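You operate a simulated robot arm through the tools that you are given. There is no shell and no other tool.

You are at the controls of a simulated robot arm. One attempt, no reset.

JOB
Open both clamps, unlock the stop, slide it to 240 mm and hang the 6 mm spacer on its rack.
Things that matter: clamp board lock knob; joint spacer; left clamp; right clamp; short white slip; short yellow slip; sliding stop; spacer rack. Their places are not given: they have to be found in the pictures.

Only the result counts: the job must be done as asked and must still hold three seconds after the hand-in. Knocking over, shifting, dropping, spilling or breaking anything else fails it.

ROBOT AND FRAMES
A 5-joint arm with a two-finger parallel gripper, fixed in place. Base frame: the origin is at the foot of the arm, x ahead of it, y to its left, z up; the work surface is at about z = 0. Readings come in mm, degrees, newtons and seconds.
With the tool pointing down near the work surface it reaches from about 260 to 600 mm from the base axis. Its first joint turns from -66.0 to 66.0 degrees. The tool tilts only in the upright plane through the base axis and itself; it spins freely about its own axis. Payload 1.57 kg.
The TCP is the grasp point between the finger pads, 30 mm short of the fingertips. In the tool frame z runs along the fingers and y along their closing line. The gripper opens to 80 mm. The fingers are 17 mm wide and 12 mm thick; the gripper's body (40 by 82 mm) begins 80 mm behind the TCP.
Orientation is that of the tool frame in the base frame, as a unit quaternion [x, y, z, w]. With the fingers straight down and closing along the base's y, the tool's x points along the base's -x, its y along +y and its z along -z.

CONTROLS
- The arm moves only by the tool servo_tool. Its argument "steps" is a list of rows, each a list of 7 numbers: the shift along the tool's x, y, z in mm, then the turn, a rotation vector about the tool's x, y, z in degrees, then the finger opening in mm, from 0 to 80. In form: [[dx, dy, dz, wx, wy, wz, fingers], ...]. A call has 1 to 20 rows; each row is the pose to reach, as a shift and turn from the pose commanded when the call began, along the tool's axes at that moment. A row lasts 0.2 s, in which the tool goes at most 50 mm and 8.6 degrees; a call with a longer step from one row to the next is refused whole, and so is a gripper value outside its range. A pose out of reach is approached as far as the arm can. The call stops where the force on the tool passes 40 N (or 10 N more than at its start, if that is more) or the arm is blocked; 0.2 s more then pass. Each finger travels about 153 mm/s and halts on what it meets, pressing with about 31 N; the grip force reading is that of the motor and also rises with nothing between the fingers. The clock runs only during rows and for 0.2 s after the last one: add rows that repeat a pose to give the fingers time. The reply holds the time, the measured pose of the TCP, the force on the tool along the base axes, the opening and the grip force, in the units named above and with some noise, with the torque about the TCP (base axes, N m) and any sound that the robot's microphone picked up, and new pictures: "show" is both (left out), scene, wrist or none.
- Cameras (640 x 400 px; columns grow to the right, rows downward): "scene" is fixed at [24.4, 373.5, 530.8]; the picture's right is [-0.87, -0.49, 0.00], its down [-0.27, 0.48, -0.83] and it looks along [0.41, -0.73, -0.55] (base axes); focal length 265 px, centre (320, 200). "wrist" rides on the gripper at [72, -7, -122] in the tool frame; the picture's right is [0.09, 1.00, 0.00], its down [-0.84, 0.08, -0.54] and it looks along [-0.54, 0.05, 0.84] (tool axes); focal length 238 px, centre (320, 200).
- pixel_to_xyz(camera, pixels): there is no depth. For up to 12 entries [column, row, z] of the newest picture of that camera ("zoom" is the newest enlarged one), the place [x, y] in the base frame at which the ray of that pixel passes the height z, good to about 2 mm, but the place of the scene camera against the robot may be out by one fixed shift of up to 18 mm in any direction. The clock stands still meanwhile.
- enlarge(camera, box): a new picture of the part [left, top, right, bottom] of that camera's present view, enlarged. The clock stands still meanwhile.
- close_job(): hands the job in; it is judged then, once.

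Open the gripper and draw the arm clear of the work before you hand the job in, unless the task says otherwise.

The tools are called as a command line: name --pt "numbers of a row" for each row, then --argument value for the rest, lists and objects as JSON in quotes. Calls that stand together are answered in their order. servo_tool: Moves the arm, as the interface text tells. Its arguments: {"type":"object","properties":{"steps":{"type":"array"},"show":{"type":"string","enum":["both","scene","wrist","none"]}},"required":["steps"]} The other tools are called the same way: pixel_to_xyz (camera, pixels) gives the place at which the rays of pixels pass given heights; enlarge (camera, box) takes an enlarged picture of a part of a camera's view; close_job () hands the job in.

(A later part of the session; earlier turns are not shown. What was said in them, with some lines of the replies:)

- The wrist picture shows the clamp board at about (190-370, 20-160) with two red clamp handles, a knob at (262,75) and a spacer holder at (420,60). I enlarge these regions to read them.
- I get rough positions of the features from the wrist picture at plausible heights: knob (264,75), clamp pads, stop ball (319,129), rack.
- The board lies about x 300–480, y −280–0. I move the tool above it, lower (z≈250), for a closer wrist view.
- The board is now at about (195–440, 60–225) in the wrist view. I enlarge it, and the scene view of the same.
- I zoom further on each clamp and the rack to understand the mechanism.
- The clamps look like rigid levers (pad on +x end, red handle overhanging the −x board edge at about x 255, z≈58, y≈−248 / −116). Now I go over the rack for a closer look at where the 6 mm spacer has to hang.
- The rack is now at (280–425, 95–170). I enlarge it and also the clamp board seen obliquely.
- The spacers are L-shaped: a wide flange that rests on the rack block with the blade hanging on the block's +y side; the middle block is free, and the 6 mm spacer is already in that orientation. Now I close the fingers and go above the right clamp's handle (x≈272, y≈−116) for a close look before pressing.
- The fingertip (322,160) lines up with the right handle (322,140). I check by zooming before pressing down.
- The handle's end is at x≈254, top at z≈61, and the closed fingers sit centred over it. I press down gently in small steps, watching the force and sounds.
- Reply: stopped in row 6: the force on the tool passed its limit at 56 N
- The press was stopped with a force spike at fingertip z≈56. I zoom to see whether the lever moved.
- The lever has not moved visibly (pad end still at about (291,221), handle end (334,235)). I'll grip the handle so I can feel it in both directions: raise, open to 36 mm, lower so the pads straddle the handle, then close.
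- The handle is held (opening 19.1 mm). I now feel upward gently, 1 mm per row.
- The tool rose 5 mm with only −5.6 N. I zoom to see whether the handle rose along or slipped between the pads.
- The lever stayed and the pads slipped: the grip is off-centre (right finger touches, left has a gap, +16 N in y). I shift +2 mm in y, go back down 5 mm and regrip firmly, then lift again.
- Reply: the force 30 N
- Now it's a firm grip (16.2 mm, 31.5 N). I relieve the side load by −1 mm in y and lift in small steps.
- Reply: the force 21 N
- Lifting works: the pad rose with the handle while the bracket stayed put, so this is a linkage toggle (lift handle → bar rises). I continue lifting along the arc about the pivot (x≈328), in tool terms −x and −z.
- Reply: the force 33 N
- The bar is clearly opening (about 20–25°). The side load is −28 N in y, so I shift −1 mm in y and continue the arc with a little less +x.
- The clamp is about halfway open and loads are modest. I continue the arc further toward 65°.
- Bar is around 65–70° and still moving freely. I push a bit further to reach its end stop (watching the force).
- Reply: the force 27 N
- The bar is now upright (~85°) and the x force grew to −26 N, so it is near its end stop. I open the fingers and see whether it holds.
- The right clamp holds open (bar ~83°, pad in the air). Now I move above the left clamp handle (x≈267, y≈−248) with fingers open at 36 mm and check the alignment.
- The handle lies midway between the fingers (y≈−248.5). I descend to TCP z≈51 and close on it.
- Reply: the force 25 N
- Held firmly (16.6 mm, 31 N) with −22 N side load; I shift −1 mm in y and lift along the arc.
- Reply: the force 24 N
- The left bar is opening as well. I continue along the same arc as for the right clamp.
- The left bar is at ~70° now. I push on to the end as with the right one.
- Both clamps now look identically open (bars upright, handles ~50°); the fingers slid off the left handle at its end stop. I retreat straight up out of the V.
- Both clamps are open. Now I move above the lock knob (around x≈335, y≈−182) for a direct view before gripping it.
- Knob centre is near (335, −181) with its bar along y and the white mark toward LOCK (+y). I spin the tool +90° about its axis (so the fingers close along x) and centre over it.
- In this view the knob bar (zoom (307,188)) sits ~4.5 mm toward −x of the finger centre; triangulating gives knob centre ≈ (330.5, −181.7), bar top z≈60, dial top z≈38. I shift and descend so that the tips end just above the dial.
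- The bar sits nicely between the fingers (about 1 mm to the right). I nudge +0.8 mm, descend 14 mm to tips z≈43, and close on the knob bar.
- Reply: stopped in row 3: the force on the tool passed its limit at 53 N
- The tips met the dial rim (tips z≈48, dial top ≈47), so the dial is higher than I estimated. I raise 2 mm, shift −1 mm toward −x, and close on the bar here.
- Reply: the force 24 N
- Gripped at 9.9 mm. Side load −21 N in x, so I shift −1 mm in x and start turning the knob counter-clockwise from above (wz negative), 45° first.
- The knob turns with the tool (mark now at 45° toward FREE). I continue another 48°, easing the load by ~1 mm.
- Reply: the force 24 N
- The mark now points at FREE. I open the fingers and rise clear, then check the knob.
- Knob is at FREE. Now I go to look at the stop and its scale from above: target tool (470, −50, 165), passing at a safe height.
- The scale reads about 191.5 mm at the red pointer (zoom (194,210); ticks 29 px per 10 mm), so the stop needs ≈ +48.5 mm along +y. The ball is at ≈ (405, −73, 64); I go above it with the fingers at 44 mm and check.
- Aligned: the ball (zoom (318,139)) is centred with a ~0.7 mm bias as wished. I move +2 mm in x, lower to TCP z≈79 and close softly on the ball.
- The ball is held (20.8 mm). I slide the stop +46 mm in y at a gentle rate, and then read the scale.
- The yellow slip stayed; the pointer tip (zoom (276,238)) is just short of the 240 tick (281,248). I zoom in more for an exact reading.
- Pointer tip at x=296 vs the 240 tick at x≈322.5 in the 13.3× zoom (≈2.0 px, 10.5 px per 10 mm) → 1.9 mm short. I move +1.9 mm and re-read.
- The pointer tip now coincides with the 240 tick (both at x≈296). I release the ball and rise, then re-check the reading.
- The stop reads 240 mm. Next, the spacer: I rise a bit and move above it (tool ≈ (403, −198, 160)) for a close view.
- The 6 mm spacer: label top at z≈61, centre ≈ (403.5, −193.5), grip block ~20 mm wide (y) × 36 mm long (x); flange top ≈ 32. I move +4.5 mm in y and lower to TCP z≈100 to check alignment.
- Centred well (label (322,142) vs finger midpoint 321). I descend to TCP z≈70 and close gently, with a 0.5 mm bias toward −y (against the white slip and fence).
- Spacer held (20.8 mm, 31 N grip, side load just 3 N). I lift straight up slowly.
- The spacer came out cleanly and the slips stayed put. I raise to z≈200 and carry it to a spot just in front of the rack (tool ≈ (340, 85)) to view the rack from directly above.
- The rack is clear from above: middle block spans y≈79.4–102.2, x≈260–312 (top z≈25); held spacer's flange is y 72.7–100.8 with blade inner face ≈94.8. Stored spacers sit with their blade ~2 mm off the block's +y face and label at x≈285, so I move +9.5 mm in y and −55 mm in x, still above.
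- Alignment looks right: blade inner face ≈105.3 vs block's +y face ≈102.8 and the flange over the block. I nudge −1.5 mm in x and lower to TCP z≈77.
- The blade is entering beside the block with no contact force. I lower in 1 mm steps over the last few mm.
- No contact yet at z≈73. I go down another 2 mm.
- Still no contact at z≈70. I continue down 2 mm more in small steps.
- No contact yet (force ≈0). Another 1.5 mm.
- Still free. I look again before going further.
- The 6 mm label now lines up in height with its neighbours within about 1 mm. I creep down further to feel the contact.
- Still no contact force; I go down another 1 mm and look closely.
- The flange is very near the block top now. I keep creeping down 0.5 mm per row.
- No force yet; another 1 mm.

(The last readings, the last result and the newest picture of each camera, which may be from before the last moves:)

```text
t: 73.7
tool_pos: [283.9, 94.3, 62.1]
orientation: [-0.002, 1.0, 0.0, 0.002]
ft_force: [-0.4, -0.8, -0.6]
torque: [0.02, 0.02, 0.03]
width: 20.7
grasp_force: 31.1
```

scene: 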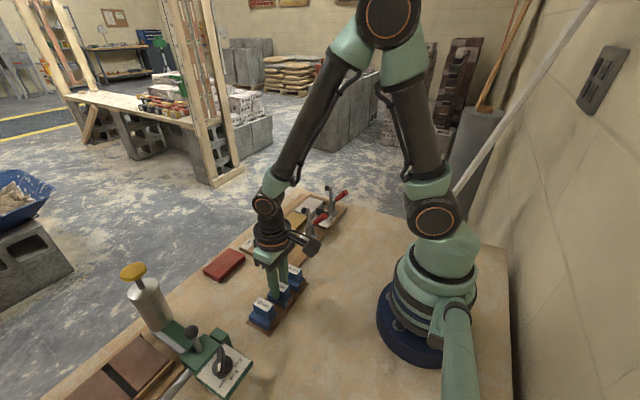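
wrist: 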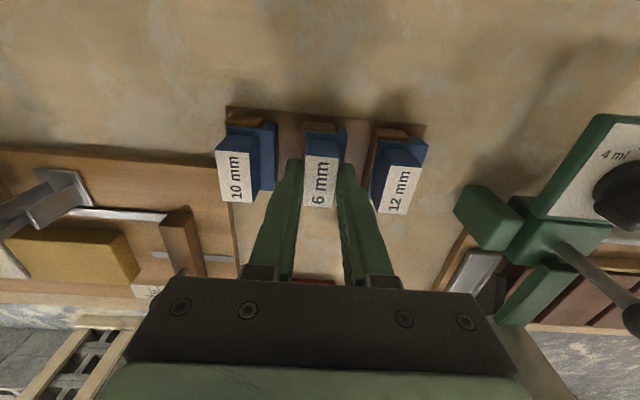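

Still free. I look again at the gap between flange and block.

servo_tool --pt "0 0 0.5 0 0 0 10" --pt "0 0 0.8 0 0 0 10" --pt "0 0 0.8 0 0 0 10" --show "both"

enlarge --camera "scene" --box '[262, 270, 302, 310]'

enlarge --camera "wrist" --box '[210, 100, 430, 220]'

```text
t: 74.5
tool_pos: [284.5, 96.0, 62.5]
orientation: [-0.001, 1.0, 0.001, 0.0]
ft_force: [-2.5, -0.7, 12.5]
torque: [-0.08, 0.09, 0.0]
width: 20.9
grasp_force: 31.2
```

scene: 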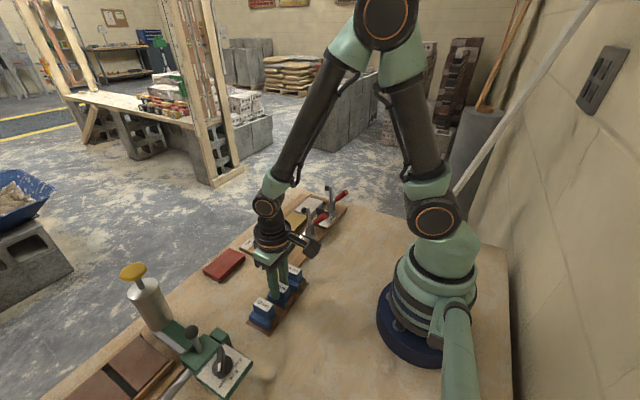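
wrist: 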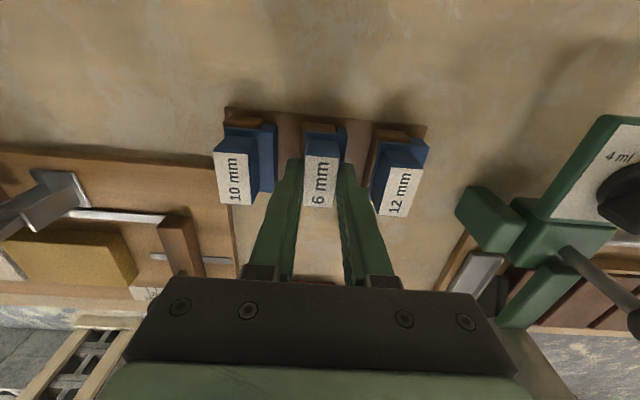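

```text
10.00 times, centred on (282, 290) of scene
```

zoom: 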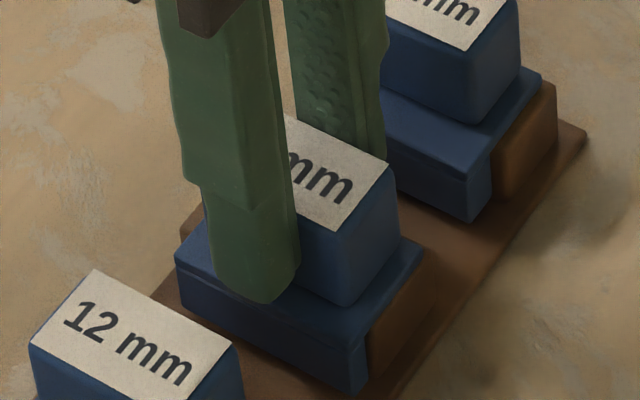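

```text
2.91 times, centred on (320, 160) of wrist
```

zoom: 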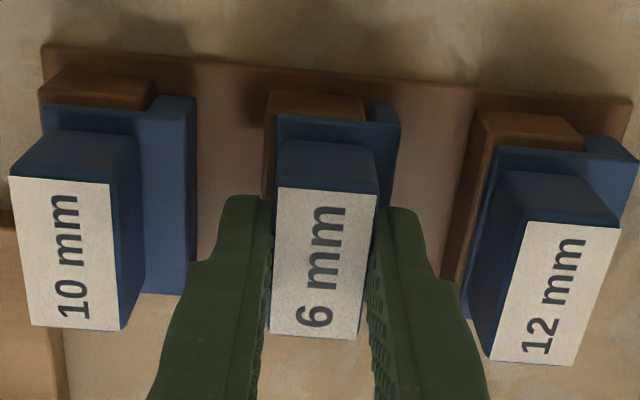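

Contact: +12.5 N, flange seated on the block. Compared with the neighbours (flange-to-block back edge 30–38 px vs 24 px here) mine sits ~2.4 mm too far toward −x, so I lift 1.5 mm, shift +2.4 mm in x and set it down again.

servo_tool --pt "0 0 -1 0 0 0 10" --pt "0 0 -2 0 0 0 10" --pt "-1.2 0 -2 0 0 0 10" --pt "-2.4 0 -2 0 0 0 10" --pt "-2.4 0 -1 0 0 0 10" --pt "-2.4 0 -0.4 0 0 0 10" --pt "-2.4 0 -0.4 0 0 0 10" --show "both"

enlarge --camera "wrist" --box '[210, 100, 430, 220]'

enlarge --camera "scene" --box '[250, 260, 310, 320]'

```text
t: 76.1
tool_pos: [287.5, 96.7, 61.9]
orientation: [0.0, 1.0, 0.0, 0.001]
ft_force: [-1.2, -2.3, 3.8]
torque: [-0.05, 0.0, -0.02]
width: 20.9
grasp_force: 31.1
```

scene: 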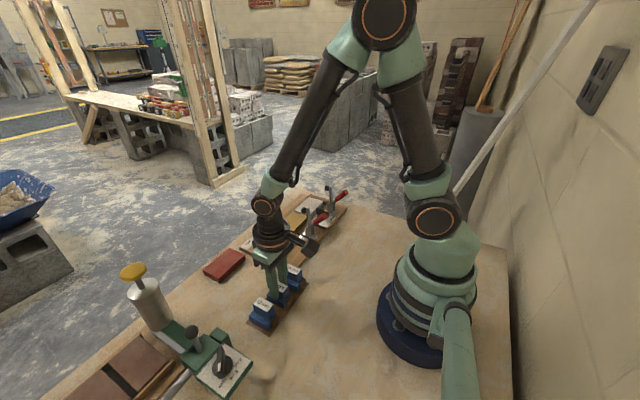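
wrist: 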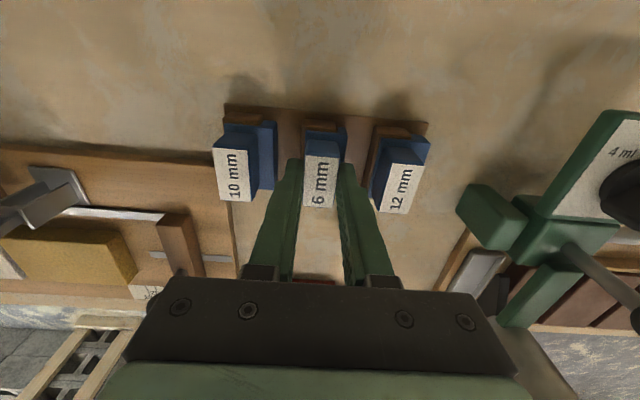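

```text
2.91 times, centred on (320, 160) of wrist
```

zoom: 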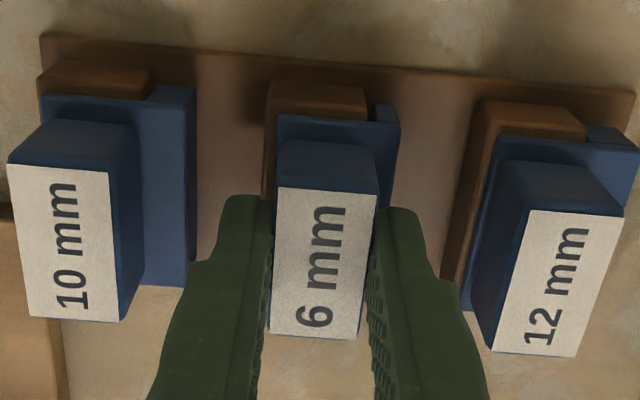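

```text
6.67 times, centred on (280, 290) of scene
```

zoom: 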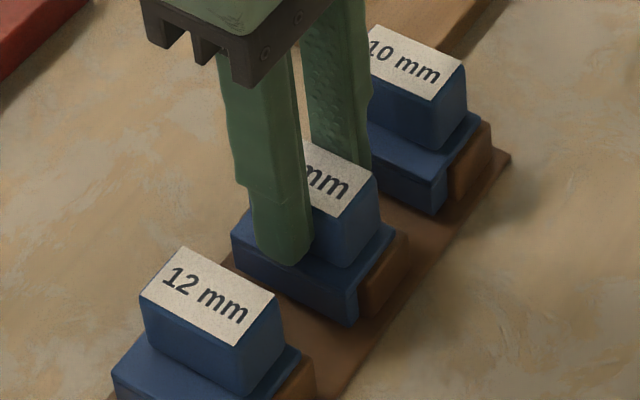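

Now it matches its neighbours (flange edge row 119 vs 121 interpolated) with light contact (3.8 N). I open the fingers and rise straight up.

servo_tool --pt "0 0 0 0 0 0 24" --pt "0 0 0 0 0 0 30" --pt "0 0 0 0 0 0 32" --pt "0 0 -10 0 0 0 32" --pt "0 0 -25 0 0 0 32" --pt "0 0 -50 0 0 0 32" --pt "0 0 -90 0 0 0 32" --pt "0 0 -90 0 0 0 32" --show "both"

enlarge --camera "wrist" --box '[230, 70, 430, 195]'

enlarge --camera "scene" --box '[245, 255, 315, 335]'

```text
t: 77.9
tool_pos: [285.3, 94.9, 152.0]
orientation: [-0.001, 1.0, 0.0, 0.001]
ft_force: [-0.2, -0.1, -0.3]
torque: [0.01, 0.0, -0.02]
width: 32.2
grasp_force: 0.0
```

scene: 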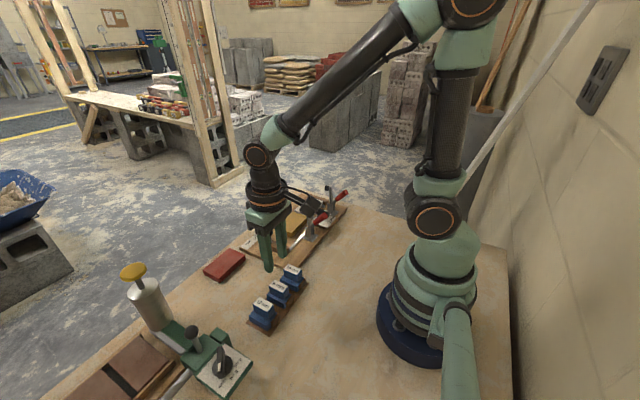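
wrist: 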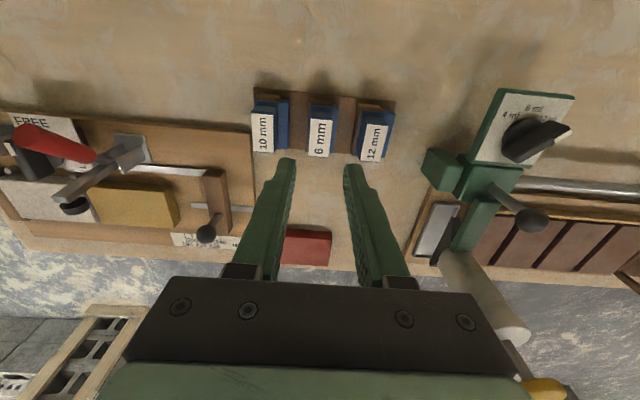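

```text
3.20 times, centred on (330, 132) of wrist
```

zoom: 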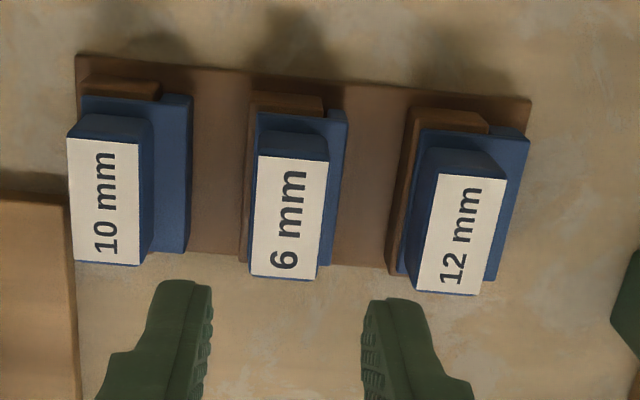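

```text
5.00 times, centred on (280, 295) of scene
```

zoom: 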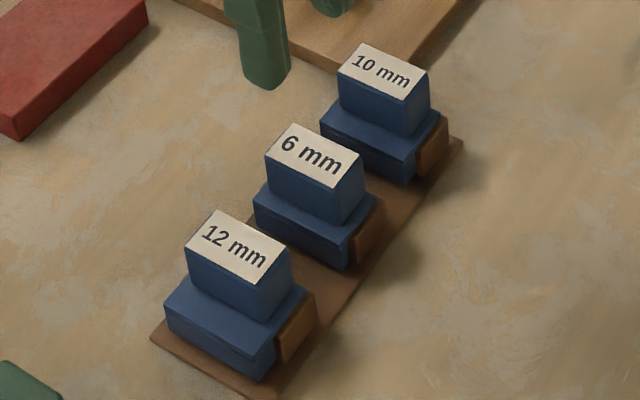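

The 6 mm spacer hangs like its neighbours. I rise and swing over the clamp board at height for a final check of clamps, knob, stop and slips.

servo_tool --pt "0 0 -40 0 0 0 32" --pt "-5 -20 -80 0 0 0 32" --pt "-10 -55 -110 0 0 0 32" --pt "-15 -95 -130 0 0 0 32" --pt "-20 -135 -140 0 0 0 32" --pt "-30 -175 -145 0 0 0 32" --pt "-30 -200 -145 0 0 0 32" --pt "-30 -200 -145 0 0 0 32" --show "both"

enlarge --camera "wrist" --box '[200, 20, 440, 190]'

enlarge --camera "scene" --box '[235, 180, 355, 270]'

enlarge --camera "scene" --box '[245, 255, 315, 335]'

```text
t: 79.7
tool_pos: [316.6, -104.7, 297.2]
orientation: [-0.001, 1.0, 0.0, 0.001]
ft_force: [-0.5, 1.5, -0.1]
torque: [-0.01, 0.01, -0.01]
width: 31.7
grasp_force: 0.0
```

scene: 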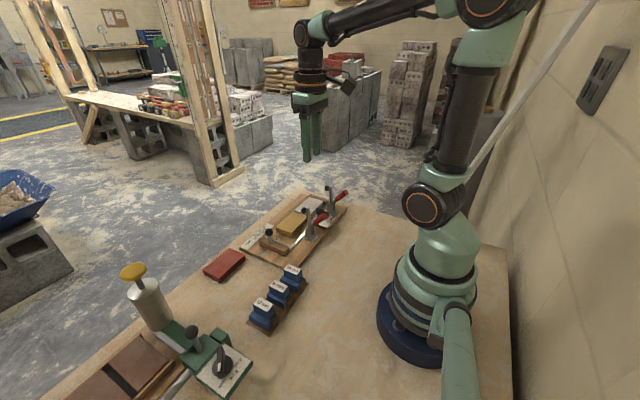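
wrist: 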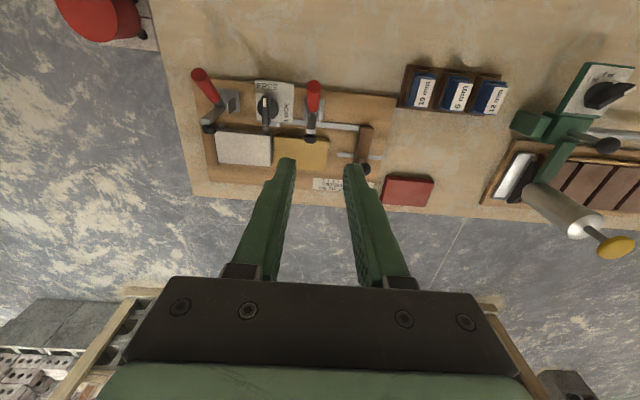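

```text
2.35 times, centred on (320, 105) of wrist
```

zoom: 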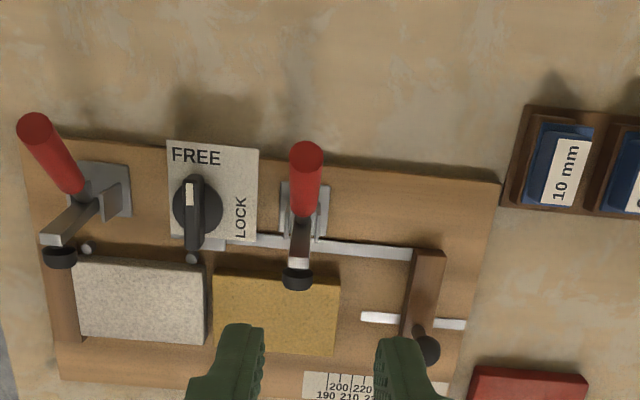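

```text
4.44 times, centred on (295, 225) of scene
```

zoom: 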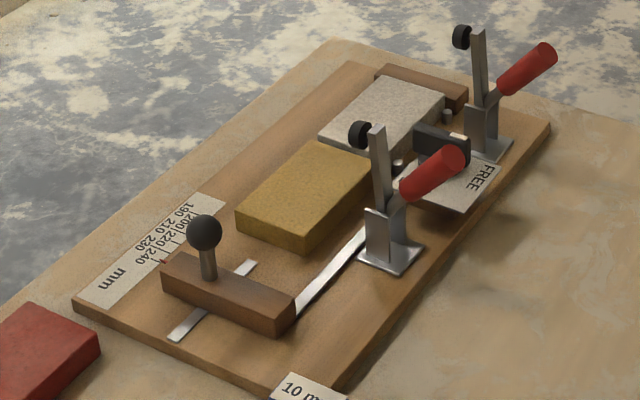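

```text
5.00 times, centred on (280, 295) of scene
```

zoom: 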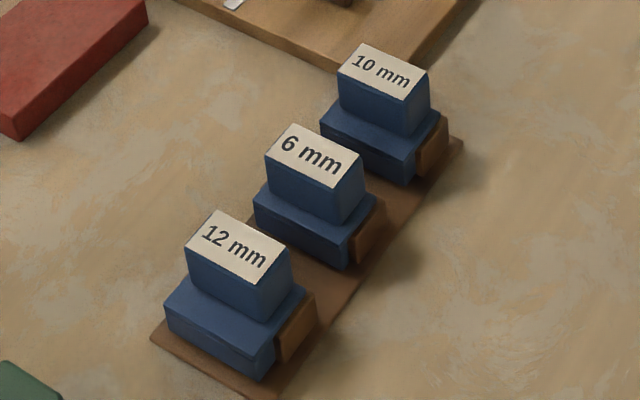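

Both clamps stand open, the knob mark points to FREE, slips are in place and the spacer hangs on its block. A last zoom on the pointer.

servo_tool --pt "0 25 0 0 0 0 60" --pt "0 50 0 0 0 0 70" --pt "0 50 0 0 0 0 70" --show "both"

enlarge --camera "wrist" --box '[260, 140, 360, 200]'

enlarge --camera "scene" --box '[250, 225, 300, 260]'

```text
t: 80.5
tool_pos: [316.5, -56.2, 296.3]
orientation: [-0.001, 1.0, 0.0, 0.002]
ft_force: [0.5, -0.4, 0.6]
torque: [0.01, -0.02, -0.03]
width: 69.6
grasp_force: 0.0
```

scene: 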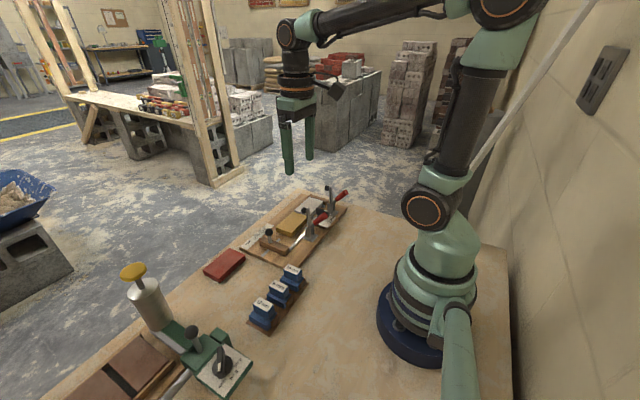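
wrist: 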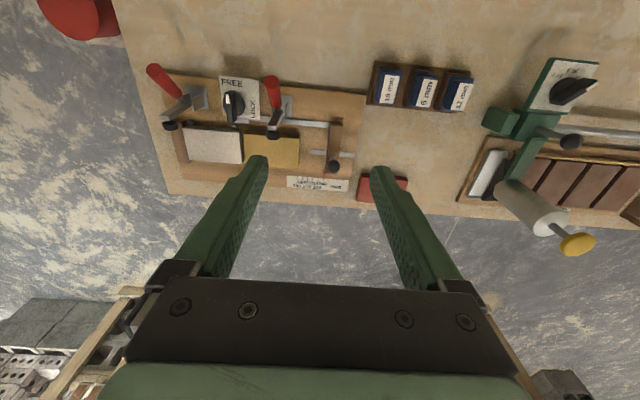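

```text
6.40 times, centred on (310, 170) of wrist
```

zoom: 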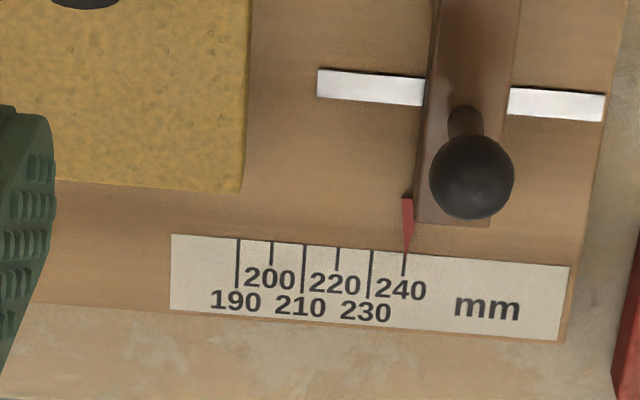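

```text
11.43 times, centred on (275, 242) of scene
```

zoom: 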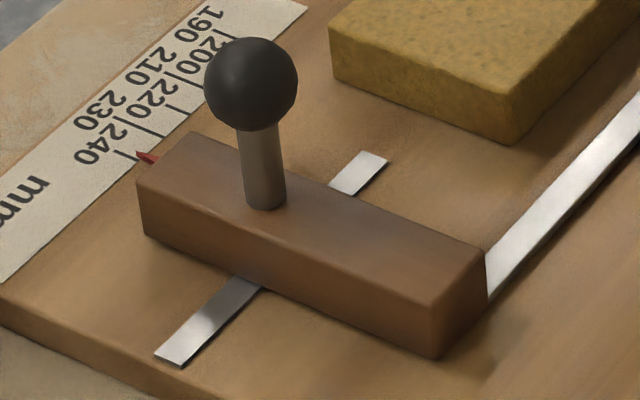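

The pointer (zoom (406,250)) stands on the 240 tick (404,262), the gripper is open and clear of the work, and everything else is undisturbed. I hand the job in.

close_job

```text
The job is handed in.
```

The job is done and handed in; I haven't been shown the judge's result. In the last pictures before hand-in:

- **Clamps:** both stand open with their bars upright. They stayed there after I let go.
- **Lock knob:** its mark points to FREE.
- **Stop:** the pointer is on the 240 mm tick.
- **6 mm spacer:** it hangs on the middle block of the rack, seated like the 10 mm and 12 mm spacers beside it.
- **Everything else:** the white and yellow slips are where they were, and nothing else was knocked or moved. The gripper is open and clear of the work.

The tool's force limit stopped me twice along the way. The first was about 56 N, when I pressed down on the right clamp's handle before finding that it opens by lifting. The second was about 53 N, when the fingertips met the rim of the lock knob's dial. I saw no damage or shift from either.
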